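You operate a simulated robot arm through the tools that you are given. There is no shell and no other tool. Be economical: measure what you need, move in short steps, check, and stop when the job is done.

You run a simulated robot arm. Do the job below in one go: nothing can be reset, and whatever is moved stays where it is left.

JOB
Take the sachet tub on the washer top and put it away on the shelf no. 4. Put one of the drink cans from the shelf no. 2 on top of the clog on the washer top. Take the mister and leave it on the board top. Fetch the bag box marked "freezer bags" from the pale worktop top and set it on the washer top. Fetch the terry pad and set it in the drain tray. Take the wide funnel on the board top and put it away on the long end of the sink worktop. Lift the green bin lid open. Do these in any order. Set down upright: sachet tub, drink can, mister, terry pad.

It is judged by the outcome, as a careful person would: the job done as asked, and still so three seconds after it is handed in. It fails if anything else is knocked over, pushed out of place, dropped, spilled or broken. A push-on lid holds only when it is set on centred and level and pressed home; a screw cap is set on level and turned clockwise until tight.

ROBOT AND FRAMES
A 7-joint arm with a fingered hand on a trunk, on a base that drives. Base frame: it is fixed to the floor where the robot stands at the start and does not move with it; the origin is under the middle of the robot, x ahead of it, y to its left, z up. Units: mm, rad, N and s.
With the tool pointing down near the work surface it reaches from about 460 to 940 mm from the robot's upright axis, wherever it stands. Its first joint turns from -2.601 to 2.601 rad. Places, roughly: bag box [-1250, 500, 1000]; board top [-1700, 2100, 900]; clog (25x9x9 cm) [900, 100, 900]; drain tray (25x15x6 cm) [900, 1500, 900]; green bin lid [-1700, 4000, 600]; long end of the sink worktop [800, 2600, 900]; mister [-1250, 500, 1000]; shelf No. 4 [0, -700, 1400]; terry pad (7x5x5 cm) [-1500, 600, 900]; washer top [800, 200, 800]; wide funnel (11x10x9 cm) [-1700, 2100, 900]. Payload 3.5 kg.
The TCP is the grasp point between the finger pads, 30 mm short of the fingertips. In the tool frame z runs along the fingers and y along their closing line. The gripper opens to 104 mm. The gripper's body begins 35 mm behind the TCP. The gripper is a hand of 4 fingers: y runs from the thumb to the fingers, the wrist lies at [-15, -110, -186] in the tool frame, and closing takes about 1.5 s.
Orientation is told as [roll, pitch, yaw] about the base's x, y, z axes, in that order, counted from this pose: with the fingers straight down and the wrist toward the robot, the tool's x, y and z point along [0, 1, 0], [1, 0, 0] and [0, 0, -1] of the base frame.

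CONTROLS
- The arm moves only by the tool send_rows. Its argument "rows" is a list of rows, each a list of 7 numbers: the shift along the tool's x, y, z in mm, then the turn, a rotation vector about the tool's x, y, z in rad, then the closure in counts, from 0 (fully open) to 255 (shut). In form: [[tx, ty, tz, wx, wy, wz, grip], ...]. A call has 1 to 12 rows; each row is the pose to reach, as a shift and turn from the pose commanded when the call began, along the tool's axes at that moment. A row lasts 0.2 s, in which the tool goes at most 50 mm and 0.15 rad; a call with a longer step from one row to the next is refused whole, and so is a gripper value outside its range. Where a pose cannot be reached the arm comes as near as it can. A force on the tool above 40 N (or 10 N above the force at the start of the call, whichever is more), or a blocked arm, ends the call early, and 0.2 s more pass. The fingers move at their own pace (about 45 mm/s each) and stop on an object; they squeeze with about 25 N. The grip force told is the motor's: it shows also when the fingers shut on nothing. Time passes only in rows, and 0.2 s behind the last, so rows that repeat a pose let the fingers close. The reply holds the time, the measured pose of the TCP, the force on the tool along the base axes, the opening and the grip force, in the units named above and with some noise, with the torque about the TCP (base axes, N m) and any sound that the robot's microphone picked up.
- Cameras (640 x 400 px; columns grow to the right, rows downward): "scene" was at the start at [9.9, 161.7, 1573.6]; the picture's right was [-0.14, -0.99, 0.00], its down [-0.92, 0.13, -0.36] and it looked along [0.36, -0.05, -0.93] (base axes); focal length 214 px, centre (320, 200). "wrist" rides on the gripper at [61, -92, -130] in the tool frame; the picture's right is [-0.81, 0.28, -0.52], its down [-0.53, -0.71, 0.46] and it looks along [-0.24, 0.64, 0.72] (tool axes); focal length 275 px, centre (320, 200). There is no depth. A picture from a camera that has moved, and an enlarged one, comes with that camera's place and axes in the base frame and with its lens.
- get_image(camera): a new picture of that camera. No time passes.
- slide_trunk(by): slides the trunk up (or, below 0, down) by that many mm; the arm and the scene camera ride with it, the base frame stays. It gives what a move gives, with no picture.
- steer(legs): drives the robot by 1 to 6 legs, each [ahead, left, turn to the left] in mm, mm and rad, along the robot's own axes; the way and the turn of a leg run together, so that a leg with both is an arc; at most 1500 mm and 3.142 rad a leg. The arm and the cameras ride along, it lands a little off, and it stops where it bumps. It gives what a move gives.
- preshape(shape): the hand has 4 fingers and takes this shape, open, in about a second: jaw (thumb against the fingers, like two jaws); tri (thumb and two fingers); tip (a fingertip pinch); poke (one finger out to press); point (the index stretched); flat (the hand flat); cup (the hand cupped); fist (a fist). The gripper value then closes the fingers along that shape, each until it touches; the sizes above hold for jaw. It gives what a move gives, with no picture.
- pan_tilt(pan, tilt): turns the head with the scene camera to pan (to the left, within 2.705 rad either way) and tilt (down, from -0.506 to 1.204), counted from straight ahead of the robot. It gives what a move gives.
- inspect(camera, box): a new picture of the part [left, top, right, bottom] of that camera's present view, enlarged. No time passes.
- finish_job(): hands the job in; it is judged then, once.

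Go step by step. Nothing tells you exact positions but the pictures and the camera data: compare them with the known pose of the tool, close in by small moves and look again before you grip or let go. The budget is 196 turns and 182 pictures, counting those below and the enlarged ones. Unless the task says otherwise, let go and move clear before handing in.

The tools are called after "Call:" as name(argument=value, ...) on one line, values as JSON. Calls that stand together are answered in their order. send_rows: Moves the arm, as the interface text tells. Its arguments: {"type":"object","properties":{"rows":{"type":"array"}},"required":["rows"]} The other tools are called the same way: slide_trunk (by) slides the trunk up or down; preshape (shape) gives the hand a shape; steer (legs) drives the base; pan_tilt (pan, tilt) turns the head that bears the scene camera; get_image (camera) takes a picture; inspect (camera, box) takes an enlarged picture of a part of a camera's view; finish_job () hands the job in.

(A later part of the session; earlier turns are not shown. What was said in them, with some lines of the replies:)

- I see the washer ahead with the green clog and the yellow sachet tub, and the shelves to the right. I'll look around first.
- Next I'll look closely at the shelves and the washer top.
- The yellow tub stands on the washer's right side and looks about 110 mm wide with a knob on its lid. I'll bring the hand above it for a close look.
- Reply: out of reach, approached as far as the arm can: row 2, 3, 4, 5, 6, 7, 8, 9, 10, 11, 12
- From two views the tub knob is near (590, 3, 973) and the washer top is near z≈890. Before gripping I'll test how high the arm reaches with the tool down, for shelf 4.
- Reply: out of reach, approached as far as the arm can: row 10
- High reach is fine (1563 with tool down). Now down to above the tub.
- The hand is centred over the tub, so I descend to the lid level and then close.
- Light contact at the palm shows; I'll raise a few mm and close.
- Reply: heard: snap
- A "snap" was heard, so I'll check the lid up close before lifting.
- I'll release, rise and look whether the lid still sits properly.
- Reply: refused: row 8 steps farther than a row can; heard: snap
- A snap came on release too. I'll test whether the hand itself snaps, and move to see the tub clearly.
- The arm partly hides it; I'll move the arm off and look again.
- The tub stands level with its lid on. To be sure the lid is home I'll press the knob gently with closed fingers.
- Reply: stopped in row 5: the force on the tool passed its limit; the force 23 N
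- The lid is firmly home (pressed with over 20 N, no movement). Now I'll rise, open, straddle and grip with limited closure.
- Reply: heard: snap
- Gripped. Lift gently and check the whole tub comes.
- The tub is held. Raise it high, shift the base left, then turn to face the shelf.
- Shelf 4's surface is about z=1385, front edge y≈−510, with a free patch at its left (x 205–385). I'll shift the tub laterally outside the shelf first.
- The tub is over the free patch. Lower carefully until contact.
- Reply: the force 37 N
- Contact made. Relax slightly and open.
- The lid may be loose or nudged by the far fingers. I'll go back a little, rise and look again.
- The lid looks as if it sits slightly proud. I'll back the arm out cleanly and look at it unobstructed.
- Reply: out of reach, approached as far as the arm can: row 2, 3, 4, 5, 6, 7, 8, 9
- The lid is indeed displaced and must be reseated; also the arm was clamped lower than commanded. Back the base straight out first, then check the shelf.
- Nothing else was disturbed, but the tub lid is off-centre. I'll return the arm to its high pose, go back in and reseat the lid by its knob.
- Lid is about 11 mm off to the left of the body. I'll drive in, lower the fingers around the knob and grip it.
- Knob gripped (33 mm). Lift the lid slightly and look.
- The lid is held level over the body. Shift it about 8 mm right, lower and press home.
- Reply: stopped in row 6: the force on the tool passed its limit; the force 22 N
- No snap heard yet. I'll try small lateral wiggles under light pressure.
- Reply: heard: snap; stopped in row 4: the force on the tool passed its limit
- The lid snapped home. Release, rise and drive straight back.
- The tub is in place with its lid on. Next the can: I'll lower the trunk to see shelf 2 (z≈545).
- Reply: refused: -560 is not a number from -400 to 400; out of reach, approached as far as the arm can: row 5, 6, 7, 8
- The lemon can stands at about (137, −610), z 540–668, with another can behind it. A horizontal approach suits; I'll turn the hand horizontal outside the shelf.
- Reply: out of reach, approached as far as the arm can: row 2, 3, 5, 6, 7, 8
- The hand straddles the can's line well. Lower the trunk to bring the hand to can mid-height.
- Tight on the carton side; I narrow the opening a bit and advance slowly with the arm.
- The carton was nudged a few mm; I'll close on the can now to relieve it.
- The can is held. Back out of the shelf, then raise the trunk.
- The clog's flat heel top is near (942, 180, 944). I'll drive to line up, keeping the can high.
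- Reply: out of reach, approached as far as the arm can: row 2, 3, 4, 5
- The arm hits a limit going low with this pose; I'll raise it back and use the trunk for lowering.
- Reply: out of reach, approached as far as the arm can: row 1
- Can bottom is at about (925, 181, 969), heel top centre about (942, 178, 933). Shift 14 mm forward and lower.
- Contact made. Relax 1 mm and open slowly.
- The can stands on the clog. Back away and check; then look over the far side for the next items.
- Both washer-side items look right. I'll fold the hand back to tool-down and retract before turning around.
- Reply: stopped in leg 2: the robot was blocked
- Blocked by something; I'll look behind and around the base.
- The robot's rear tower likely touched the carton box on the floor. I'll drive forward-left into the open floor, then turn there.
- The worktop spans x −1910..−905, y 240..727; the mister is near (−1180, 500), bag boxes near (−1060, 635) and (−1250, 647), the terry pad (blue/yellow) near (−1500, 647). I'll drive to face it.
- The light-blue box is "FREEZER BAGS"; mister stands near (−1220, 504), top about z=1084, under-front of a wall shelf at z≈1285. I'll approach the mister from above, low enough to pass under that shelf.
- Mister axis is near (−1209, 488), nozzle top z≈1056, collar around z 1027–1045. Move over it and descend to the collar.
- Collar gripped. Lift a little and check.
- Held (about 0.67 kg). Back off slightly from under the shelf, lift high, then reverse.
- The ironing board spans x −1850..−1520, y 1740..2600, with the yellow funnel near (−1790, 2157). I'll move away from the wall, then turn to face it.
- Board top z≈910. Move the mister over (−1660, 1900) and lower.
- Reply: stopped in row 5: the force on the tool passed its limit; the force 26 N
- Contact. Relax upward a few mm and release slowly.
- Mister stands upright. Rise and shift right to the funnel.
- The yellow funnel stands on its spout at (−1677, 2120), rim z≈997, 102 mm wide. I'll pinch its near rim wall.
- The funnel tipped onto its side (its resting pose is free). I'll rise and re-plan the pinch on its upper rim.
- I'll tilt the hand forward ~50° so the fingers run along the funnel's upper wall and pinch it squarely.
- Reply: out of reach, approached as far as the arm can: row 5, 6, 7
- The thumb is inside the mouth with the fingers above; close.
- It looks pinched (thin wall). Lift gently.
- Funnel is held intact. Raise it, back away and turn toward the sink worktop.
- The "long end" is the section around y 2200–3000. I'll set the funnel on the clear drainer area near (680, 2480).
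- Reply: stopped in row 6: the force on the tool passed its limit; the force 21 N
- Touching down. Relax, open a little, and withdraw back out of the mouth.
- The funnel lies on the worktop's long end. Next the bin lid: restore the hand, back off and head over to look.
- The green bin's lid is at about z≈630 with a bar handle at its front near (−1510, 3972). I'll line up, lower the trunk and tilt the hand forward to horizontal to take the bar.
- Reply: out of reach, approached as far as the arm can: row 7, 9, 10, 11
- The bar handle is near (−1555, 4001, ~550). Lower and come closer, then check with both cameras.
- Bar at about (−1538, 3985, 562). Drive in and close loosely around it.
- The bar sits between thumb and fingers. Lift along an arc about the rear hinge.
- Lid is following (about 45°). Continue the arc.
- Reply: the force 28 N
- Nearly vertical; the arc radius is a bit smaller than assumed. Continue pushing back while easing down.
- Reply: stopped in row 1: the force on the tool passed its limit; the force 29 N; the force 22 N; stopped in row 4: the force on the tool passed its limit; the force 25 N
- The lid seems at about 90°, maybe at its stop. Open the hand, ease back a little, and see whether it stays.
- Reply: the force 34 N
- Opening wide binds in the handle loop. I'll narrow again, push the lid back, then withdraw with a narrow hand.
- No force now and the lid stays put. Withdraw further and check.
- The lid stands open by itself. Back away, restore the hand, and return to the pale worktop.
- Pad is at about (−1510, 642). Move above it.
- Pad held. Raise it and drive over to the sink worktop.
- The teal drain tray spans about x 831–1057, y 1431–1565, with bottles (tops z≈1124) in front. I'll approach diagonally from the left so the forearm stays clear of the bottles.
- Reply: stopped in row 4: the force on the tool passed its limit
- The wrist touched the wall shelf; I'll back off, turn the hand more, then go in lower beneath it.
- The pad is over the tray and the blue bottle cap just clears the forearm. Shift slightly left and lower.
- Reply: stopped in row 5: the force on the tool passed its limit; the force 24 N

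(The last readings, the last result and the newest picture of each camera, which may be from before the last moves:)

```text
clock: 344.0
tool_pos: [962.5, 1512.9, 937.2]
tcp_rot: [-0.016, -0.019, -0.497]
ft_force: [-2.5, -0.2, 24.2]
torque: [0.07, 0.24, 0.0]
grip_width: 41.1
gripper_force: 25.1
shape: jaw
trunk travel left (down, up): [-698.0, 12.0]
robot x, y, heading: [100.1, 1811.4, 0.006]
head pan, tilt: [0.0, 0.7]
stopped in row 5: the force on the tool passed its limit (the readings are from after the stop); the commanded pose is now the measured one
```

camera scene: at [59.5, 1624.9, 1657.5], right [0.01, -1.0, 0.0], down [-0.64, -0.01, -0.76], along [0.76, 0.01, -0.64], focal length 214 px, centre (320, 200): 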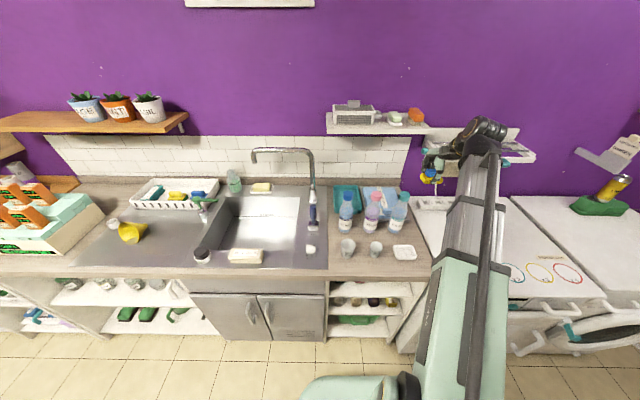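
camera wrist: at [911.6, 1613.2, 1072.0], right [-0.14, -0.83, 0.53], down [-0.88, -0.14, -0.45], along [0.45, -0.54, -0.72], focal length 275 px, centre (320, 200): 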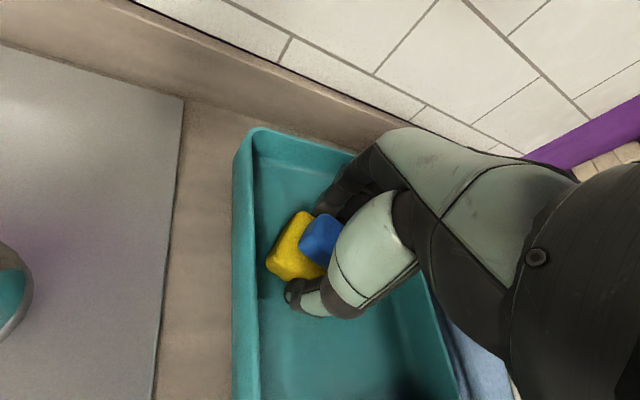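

Contact in the tray. Relax, release moderately and rise straight up.

Call:
send_rows(rows=[[0, 0, -4, 0, 0, 0, 255], [0, 0, -4, 0, 0, 0, 150], [0, 0, -4, 0, 0, 0, 100], [0, 0, -4, 0, 0, 0, 70], [0, 0, -4, 0, 0, 0, 70], [0, 0, -30, 0, 0, 0, 70], [0, 0, -65, 0, 0, 0, 70]])

Call:
get_image(camera="wrist")

```text
clock: 345.6
tool_pos: [962.1, 1513.9, 997.3]
tcp_rot: [-0.018, -0.013, -0.498]
ft_force: [-0.3, 0.2, 0.2]
torque: [0.01, -0.02, 0.0]
grip_width: 74.8
gripper_force: 0.1
shape: jaw
trunk travel left (down, up): [-698.0, 12.0]
robot x, y, heading: [99.5, 1808.4, 0.005]
head pan, tilt: [0.0, 0.7]
```

```text
20 pictures are left
camera wrist: at [911.7, 1614.0, 1125.4], right [-0.15, -0.83, 0.53], down [-0.88, -0.14, -0.45], along [0.45, -0.54, -0.71], focal length 275 px, centre (320, 200)
```

wrist: 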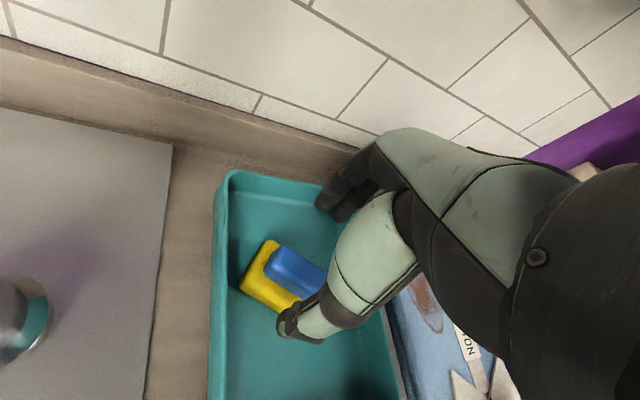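

Pad rests in the tray. Retreat along the same path and lift.

Call:
send_rows(rows=[[6, -20, -20, 0, 0, 0, 0], [12, -45, -35, 0, 0, 0, 0], [18, -75, -55, 0, 0, 0, 0], [26, -105, -75, 0, 0, 0, 0], [36, -129, -95, 0, 0, 0, 0], [36, -160, -130, 0, 0, 0, 0], [36, -190, -165, 0, 0, 0, 0], [36, -220, -195, 0, 0, 0, 0]])

Call:
steer(legs=[[-500, 0, 0]])

Call:
inspect(camera="scene", box=[280, 100, 480, 220])

```text
clock: 347.4
tool_pos: [786.4, 1653.4, 1190.1]
tcp_rot: [-0.018, -0.012, -0.496]
ft_force: [0.1, 0.2, -0.1]
torque: [0.01, 0.02, -0.02]
grip_width: 103.8
gripper_force: 0.1
shape: jaw
trunk travel left (down, up): [-698.0, 12.0]
robot x, y, heading: [103.0, 1814.1, 0.013]
head pan, tilt: [0.0, 0.7]
```

```text
clock: 350.3
tool_pos: [298.4, 1648.2, 1190.1]
tcp_rot: [-0.019, -0.011, -0.493]
ft_force: [-0.6, 0.9, -0.3]
torque: [-0.01, -0.01, -0.04]
grip_width: 103.9
gripper_force: 0.1
shape: jaw
trunk travel left (down, up): [-698.0, 12.0]
robot x, y, heading: [-389.8, 1805.8, 0.018]
head pan, tilt: [0.0, 0.7]
```

```text
3.20 times, centred on (380, 160) of scene
camera zoom: at [-354.7, 1976.6, 1657.6], right [0.02, -1.0, 0.0], down [-0.64, -0.01, -0.77], along [0.77, 0.01, -0.64], focal length 686 px, centre (128, 328)
```

zoom: 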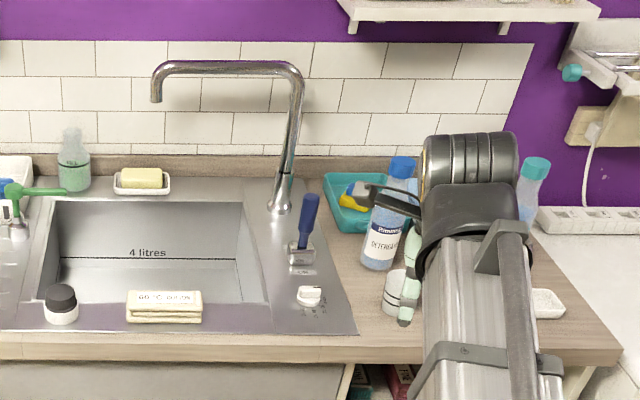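

The pad is in the tray and everything around stands. Last: the freezer-bag box (about 110×66×112 mm near (−1330, 606)). Drive back to the worktop.

Call:
steer(legs=[[0, 0, -1.59], [500, 0, 0], [0, -790, 0]])

Call:
get_image(camera="wrist")

Call:
get_image(camera="scene")

```text
clock: 361.0
tool_pos: [-1362.9, 630.0, 1189.1]
tcp_rot: [-0.018, -0.012, -2.083]
ft_force: [-1.3, 0.7, -0.4]
torque: [-0.02, -0.01, -0.01]
grip_width: 103.6
gripper_force: 0.0
shape: jaw
trunk travel left (down, up): [-698.0, 12.0]
robot x, y, heading: [-1192.5, 1317.3, -1.57]
head pan, tilt: [0.0, 0.7]
```

```text
18 pictures are left
camera wrist: at [-1261.8, 679.7, 1317.3], right [-0.83, 0.16, 0.53], down [-0.12, 0.88, -0.46], along [-0.54, -0.44, -0.71], focal length 275 px, centre (320, 200)
```

wrist: 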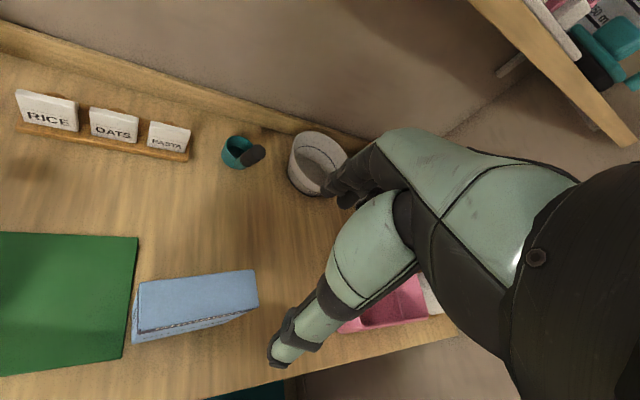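

```text
17 pictures are left
camera scene: at [-1023.9, 1273.8, 1657.7], right [-1.0, 0.0, 0.0], down [0.0, 0.64, -0.76], along [0.0, -0.76, -0.64], focal length 214 px, centre (320, 200)
```

scene: 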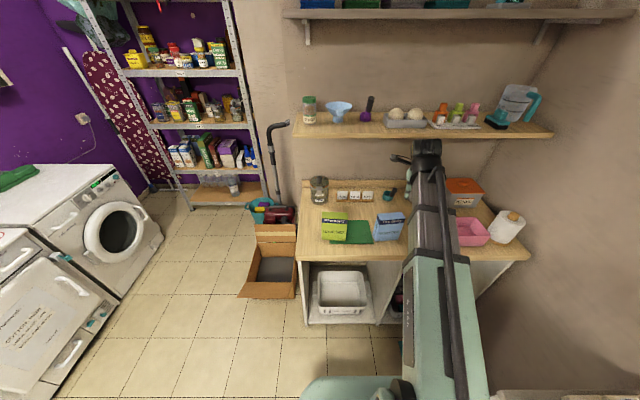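

Box top centre is about (−1331, 619, 992), turned slightly. Rotate the hand to match and descend above it.

Call:
send_rows(rows=[[7, -1, 20, 0, 0, -0.13, 0], [14, -2, 45, 0, 0, -0.26, 0], [21, -4, 70, 0, 0, -0.39, 0], [28, -5, 95, 0, 0, -0.52, 0], [33, -6, 120, 0, 0, -0.646, 0], [33, -6, 129, 0, 0, -0.646, 0]])

Call:
get_image(camera="wrist")

Call:
inspect(camera="scene", box=[340, 160, 440, 250])

```text
clock: 362.4
tool_pos: [-1333.7, 619.0, 1062.1]
tcp_rot: [-0.021, -0.001, -1.436]
ft_force: [0.1, 0.4, 0.7]
torque: [0.03, 0.0, 0.0]
grip_width: 103.5
gripper_force: 0.1
shape: jaw
trunk travel left (down, up): [-698.0, 12.0]
robot x, y, heading: [-1193.9, 1312.2, -1.571]
head pan, tilt: [0.0, 0.7]
```

```text
16 pictures are left
camera wrist: at [-1281.9, 717.6, 1190.4], right [-0.75, -0.38, 0.53], down [-0.63, 0.63, -0.44], along [-0.17, -0.67, -0.72], focal length 275 px, centre (320, 200)
```

wrist: 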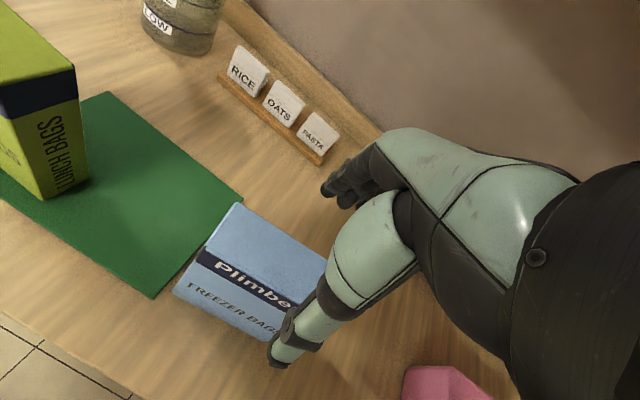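

```text
4.44 times, centred on (390, 205) of scene
camera zoom: at [-1023.4, 1273.8, 1657.6], right [-1.0, 0.0, 0.0], down [0.0, 0.64, -0.77], along [0.0, -0.76, -0.64], focal length 953 px, centre (9, 178)
```

zoom: 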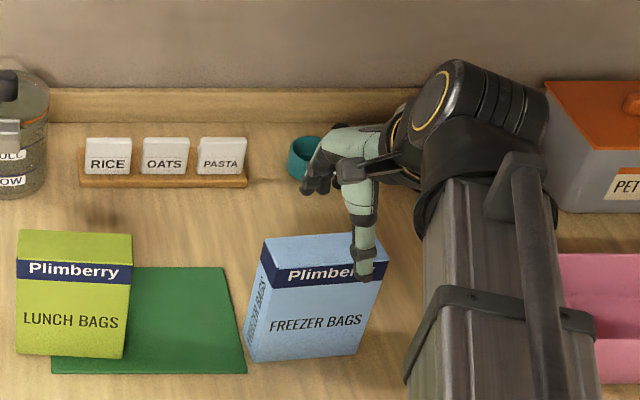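

The box is centred between the fingers. Descend and grip.

Call:
send_rows(rows=[[0, 0, 30, 0, 0, 0, 0], [0, 0, 60, 0, 0, 0, 0], [0, 0, 78, 0, 0, 0, 0], [0, 0, 78, 0, 0, 0, 255], [0, 0, 78, 0, 0, 0, 255], [0, 0, 78, 0, 0, 0, 255], [0, 0, 78, 0, 0, 0, 255], [0, 0, 78, 0, 0, 0, 255], [0, 0, 78, 0, 0, 0, 255], [0, 0, 78, 0, 0, 0, 255], [0, 0, 70, 0, 0, 0, 255], [0, 0, 50, 0, 0, 0, 255]])

Call:
get_image(camera="wrist")

```text
clock: 365.0
tool_pos: [-1336.3, 619.0, 1010.3]
tcp_rot: [-0.022, 0.0, -1.438]
ft_force: [-0.7, -0.1, -1.5]
torque: [0.01, 0.0, -0.01]
grip_width: 36.3
gripper_force: 24.7
shape: jaw
trunk travel left (down, up): [-698.0, 12.0]
robot x, y, heading: [-1193.6, 1313.2, -1.574]
head pan, tilt: [0.0, 0.7]
```

```text
14 pictures are left
camera wrist: at [-1284.4, 718.1, 1138.7], right [-0.76, -0.38, 0.53], down [-0.63, 0.63, -0.44], along [-0.17, -0.67, -0.72], focal length 275 px, centre (320, 200)
```

wrist: 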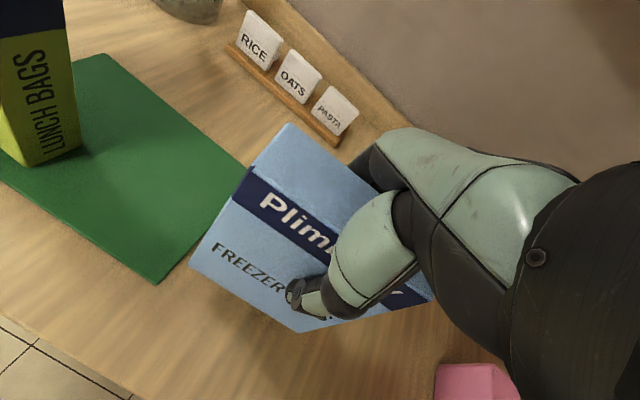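

Held. Lift, then drive to the washer.

Call:
send_rows(rows=[[0, 0, -40, 0, 0, 0, 255], [0, -5, -80, 0, 0, 0, 255], [0, -10, -120, 0, 0, 0, 255], [0, -15, -160, 0, 0, 0, 255], [0, -20, -200, 0, 0, 0, 255], [0, -20, -240, 0, 0, 0, 255]])

Call:
steer(legs=[[0, 700, 0], [0, 0, 1.572], [480, 0, 0], [0, -940, 0]])

Call:
pan_tilt(pan=-0.2, tilt=0.75)

Call:
get_image(camera="scene")

```text
clock: 366.4
tool_pos: [-1335.3, 641.1, 1252.1]
tcp_rot: [-0.022, 0.001, -1.438]
ft_force: [0.0, 0.0, -2.2]
torque: [-0.03, 0.01, 0.05]
grip_width: 36.2
gripper_force: 25.1
shape: jaw
trunk travel left (down, up): [-698.0, 12.0]
robot x, y, heading: [-1191.9, 1314.8, -1.574]
head pan, tilt: [0.0, 0.7]
```

```text
clock: 380.9
tool_pos: [594.9, 154.7, 1251.9]
tcp_rot: [-0.02, 0.0, 0.094]
ft_force: [-0.4, 0.1, -1.8]
torque: [-0.02, -0.01, -0.01]
grip_width: 35.8
gripper_force: 25.2
shape: jaw
trunk travel left (down, up): [-698.0, 12.0]
robot x, y, heading: [-74.1, 326.6, -0.045]
head pan, tilt: [0.0, 0.7]
```

```text
clock: 381.6
tool_pos: [594.7, 155.6, 1251.7]
tcp_rot: [-0.022, 0.0, 0.092]
ft_force: [-0.4, -0.2, -0.8]
torque: [-0.04, -0.01, 0.0]
grip_width: 35.8
gripper_force: 25.4
shape: jaw
trunk travel left (down, up): [-698.0, 12.0]
robot x, y, heading: [-73.1, 324.7, -0.05]
head pan, tilt: [-0.201, 0.75]
```

```text
13 pictures are left
camera scene: at [-29.7, 476.6, 1653.4], right [-0.24, -0.97, 0.0], down [-0.66, 0.17, -0.73], along [0.71, -0.18, -0.68], focal length 214 px, centre (320, 200)
```

scene: 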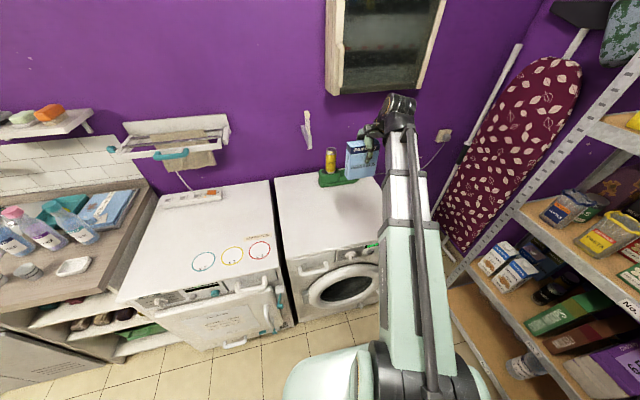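

Clear washer area in front of the clog. Move over (670, 155) and lower.

Call:
send_rows(rows=[[0, 12, 30, 0, 0, 0, 255], [0, 24, 60, 0, 0, 0, 255], [0, 36, 95, 0, 0, 0, 255], [0, 48, 130, 0, 0, 0, 255], [0, 60, 165, 0, 0, 0, 255], [0, 72, 200, 0, 0, 0, 255], [0, 75, 235, 0, 0, 0, 255], [0, 75, 255, 0, 0, 0, 255]])

Call:
inspect(camera="scene", box=[270, 130, 430, 260])

```text
clock: 383.4
tool_pos: [669.6, 156.6, 997.2]
tcp_rot: [-0.021, -0.001, 0.092]
ft_force: [-0.9, 0.2, -1.5]
torque: [-0.04, -0.02, 0.04]
grip_width: 35.9
gripper_force: 25.0
shape: jaw
trunk travel left (down, up): [-698.0, 12.0]
robot x, y, heading: [-71.9, 327.4, -0.05]
head pan, tilt: [-0.201, 0.75]
```

```text
3.08 times, centred on (350, 195) of scene
camera zoom: at [-29.6, 476.6, 1653.4], right [-0.24, -0.97, 0.0], down [-0.66, 0.17, -0.73], along [0.71, -0.18, -0.68], focal length 660 px, centre (228, 215)
```

zoom: 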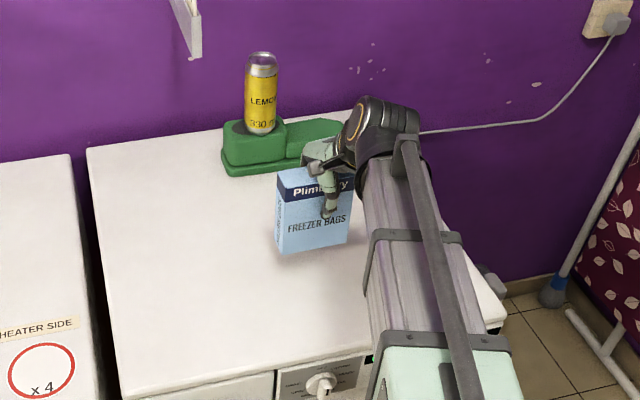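

Call:
send_rows(rows=[[0, 0, 6, 0, 0, 0, 255], [0, 0, 12, 0, 0, 0, 255], [0, 0, 16, 0, 0, 0, 255], [0, 0, 20, 0, 0, 0, 255], [0, 0, 23, 0, 0, 0, 255], [0, 0, 26, 0, 0, 0, 255], [0, 0, 29, 0, 0, 0, 255]])

```text
clock: 385.0
tool_pos: [669.3, 156.5, 968.5]
tcp_rot: [-0.021, -0.001, 0.092]
ft_force: [-0.1, 0.0, -1.4]
torque: [-0.01, 0.03, 0.04]
grip_width: 35.9
gripper_force: 25.3
shape: jaw
trunk travel left (down, up): [-698.0, 12.0]
robot x, y, heading: [-72.8, 321.8, -0.042]
head pan, tilt: [-0.201, 0.75]
```

Call:
send_rows(rows=[[0, 0, 3, 0, 0, 0, 255], [0, 0, 6, 0, 0, 0, 255], [0, 0, 9, 0, 0, 0, 255], [0, 0, 12, 0, 0, 0, 255], [0, 0, 15, 0, 0, 0, 255], [0, 0, 18, 0, 0, 0, 255]])

Call:
inspect(camera="scene", box=[290, 150, 390, 230])

```text
clock: 386.4
tool_pos: [670.6, 154.3, 951.9]
tcp_rot: [-0.021, -0.001, 0.092]
ft_force: [-0.2, -0.7, 2.5]
torque: [0.0, -0.04, -0.02]
grip_width: 35.8
gripper_force: 24.7
shape: jaw
trunk travel left (down, up): [-698.0, 12.0]
robot x, y, heading: [-74.6, 326.8, -0.052]
head pan, tilt: [-0.201, 0.75]
```

```text
5.00 times, centred on (340, 190) of scene
camera zoom: at [-30.3, 476.8, 1653.5], right [-0.24, -0.97, 0.0], down [-0.66, 0.17, -0.73], along [0.71, -0.18, -0.68], focal length 1072 px, centre (220, 250)
```

zoom: 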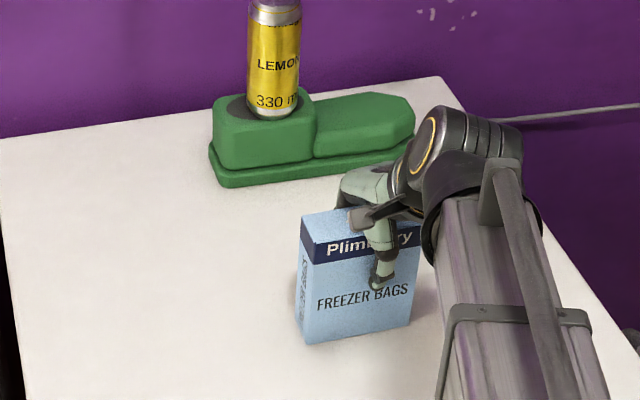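

Just touching. Press 1–2 mm, release and rise.

Call:
send_rows(rows=[[0, 0, 1.5, 0, 0, 0, 255], [0, 0, 1, 0, 0, 0, 180], [0, 0, 1, 0, 0, 0, 120], [0, 0, 1, 0, 0, 0, 40], [0, 0, 1, 0, 0, 0, 0], [0, 0, 1, 0, 0, 0, 0], [0, 0, 1, 0, 0, 0, 0], [0, 0, -30, 0, 0, 0, 0], [0, 0, -70, 0, 0, 0, 0], [0, 0, -110, 0, 0, 0, 0], [0, 0, -150, 0, 0, 0, 0]])

Call:
inspect(camera="scene", box=[270, 130, 430, 260])

```text
clock: 388.8
tool_pos: [670.4, 158.8, 1099.4]
tcp_rot: [-0.023, -0.001, 0.091]
ft_force: [0.9, 0.8, -0.1]
torque: [-0.02, -0.01, 0.0]
grip_width: 103.5
gripper_force: 0.0
shape: jaw
trunk travel left (down, up): [-698.0, 12.0]
robot x, y, heading: [-70.9, 324.6, -0.046]
head pan, tilt: [-0.201, 0.75]
```

```text
3.08 times, centred on (350, 195) of scene
camera zoom: at [-30.1, 476.8, 1653.3], right [-0.24, -0.97, 0.0], down [-0.66, 0.17, -0.73], along [0.71, -0.18, -0.68], focal length 660 px, centre (228, 215)
```

zoom: 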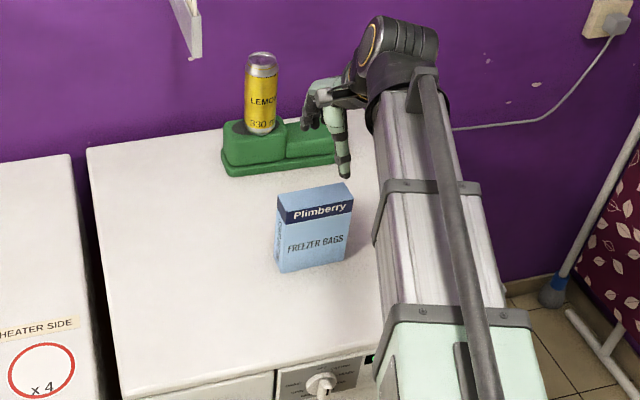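

The box stands well. A final look at the shelf and at the bin/board side.

Call:
pan_tilt(pan=-1.35, tilt=0.5)

Call:
inspect(camera="scene", box=[220, 80, 460, 300])

Call:
pan_tilt(pan=2.1, tilt=0.3)

Call:
inspect(camera="scene", box=[160, 100, 560, 300])

```text
clock: 390.2
tool_pos: [670.4, 156.9, 1098.9]
tcp_rot: [-0.019, 0.002, 0.092]
ft_force: [0.1, 0.6, -0.1]
torque: [0.0, -0.01, -0.01]
grip_width: 103.8
gripper_force: 0.1
shape: jaw
trunk travel left (down, up): [-698.0, 12.0]
robot x, y, heading: [-71.7, 324.1, -0.04]
head pan, tilt: [-1.349, 0.499]
```

```text
1.82 times, centred on (340, 190) of scene
camera zoom: at [-94.2, 407.3, 1675.3], right [-0.98, -0.18, 0.0], down [-0.08, 0.47, -0.88], along [0.15, -0.86, -0.48], focal length 390 px, centre (284, 218)
```

zoom: 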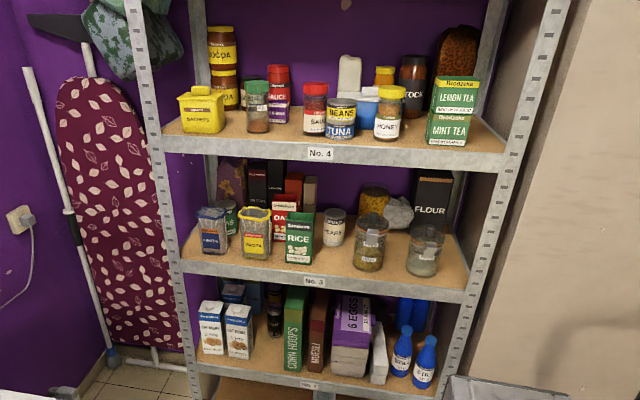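

```text
clock: 393.1
tool_pos: [671.7, 157.6, 1098.0]
tcp_rot: [-0.02, 0.0, 0.093]
ft_force: [-0.2, 0.0, 1.0]
torque: [0.0, -0.01, 0.03]
grip_width: 104.0
gripper_force: 0.1
shape: jaw
trunk travel left (down, up): [-698.0, 12.0]
robot x, y, heading: [-73.4, 327.1, -0.05]
head pan, tilt: [2.1, 0.3]
```

```text
1.60 times, centred on (360, 200) of scene
camera zoom: at [-153.7, 579.5, 1693.7], right [0.89, 0.46, 0.0], down [0.14, -0.26, -0.96], along [-0.44, 0.85, -0.3], focal length 343 px, centre (256, 200)
```

zoom: 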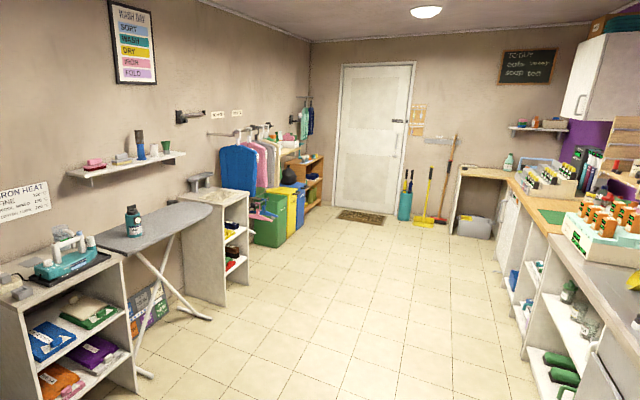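

Call:
inspect(camera="scene", box=[300, 195, 360, 260])

```text
6.15 times, centred on (330, 228) of scene
camera zoom: at [-153.7, 579.5, 1693.7], right [0.89, 0.46, 0.0], down [0.14, -0.26, -0.96], along [-0.44, 0.85, -0.3], focal length 1320 px, centre (258, 31)
```

zoom: 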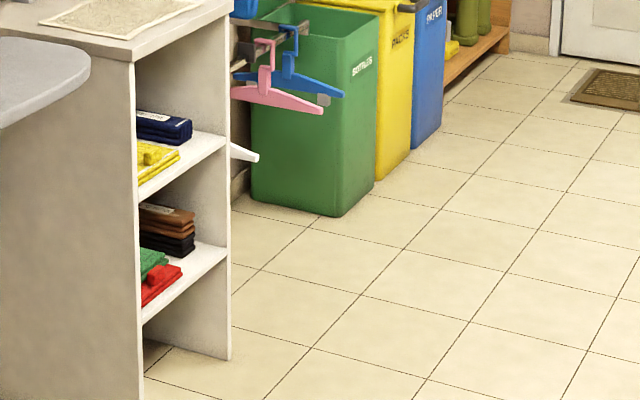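

The bin is still open, the mister stands on the board, the tub is lidded on shelf 4, and everything else is in place. Handing in.

Call:
finish_job()

```text
The job is handed in.
```

All seven tasks are done and the job is handed in, but several things did not go cleanly.

- **Sachet tub:** It is upright on shelf no. 4. The lid came off when I gripped the tub, so I set it back on and pressed it until it snapped.
- **Drink can:** A can of lemon drink stands upright on the heel of the clog. I nudged one oat drink carton on shelf no. 2 by about 8 mm and left it there.
- **Mister:** It is upright on the board top.
- **Freezer bags:** The box stands on the washer top, in front of the clog.
- **Terry pad:** It is upright in the teal drain tray behind the bottles. On the way in, the wrist bumped the wall shelf above the tray; the items on it looked undisturbed.
- **Wide funnel:** It lies on its side on the sink's drainer. I took the drainer as part of the worktop's long end. It tipped over on the board when I first tried to pick it up.
- **Green bin lid:** It stands open on its own and was still open in my last picture.

Early on, the robot's base was blocked during a turn, probably by the cardboard box on the floor. I saw no sign that the box had moved.
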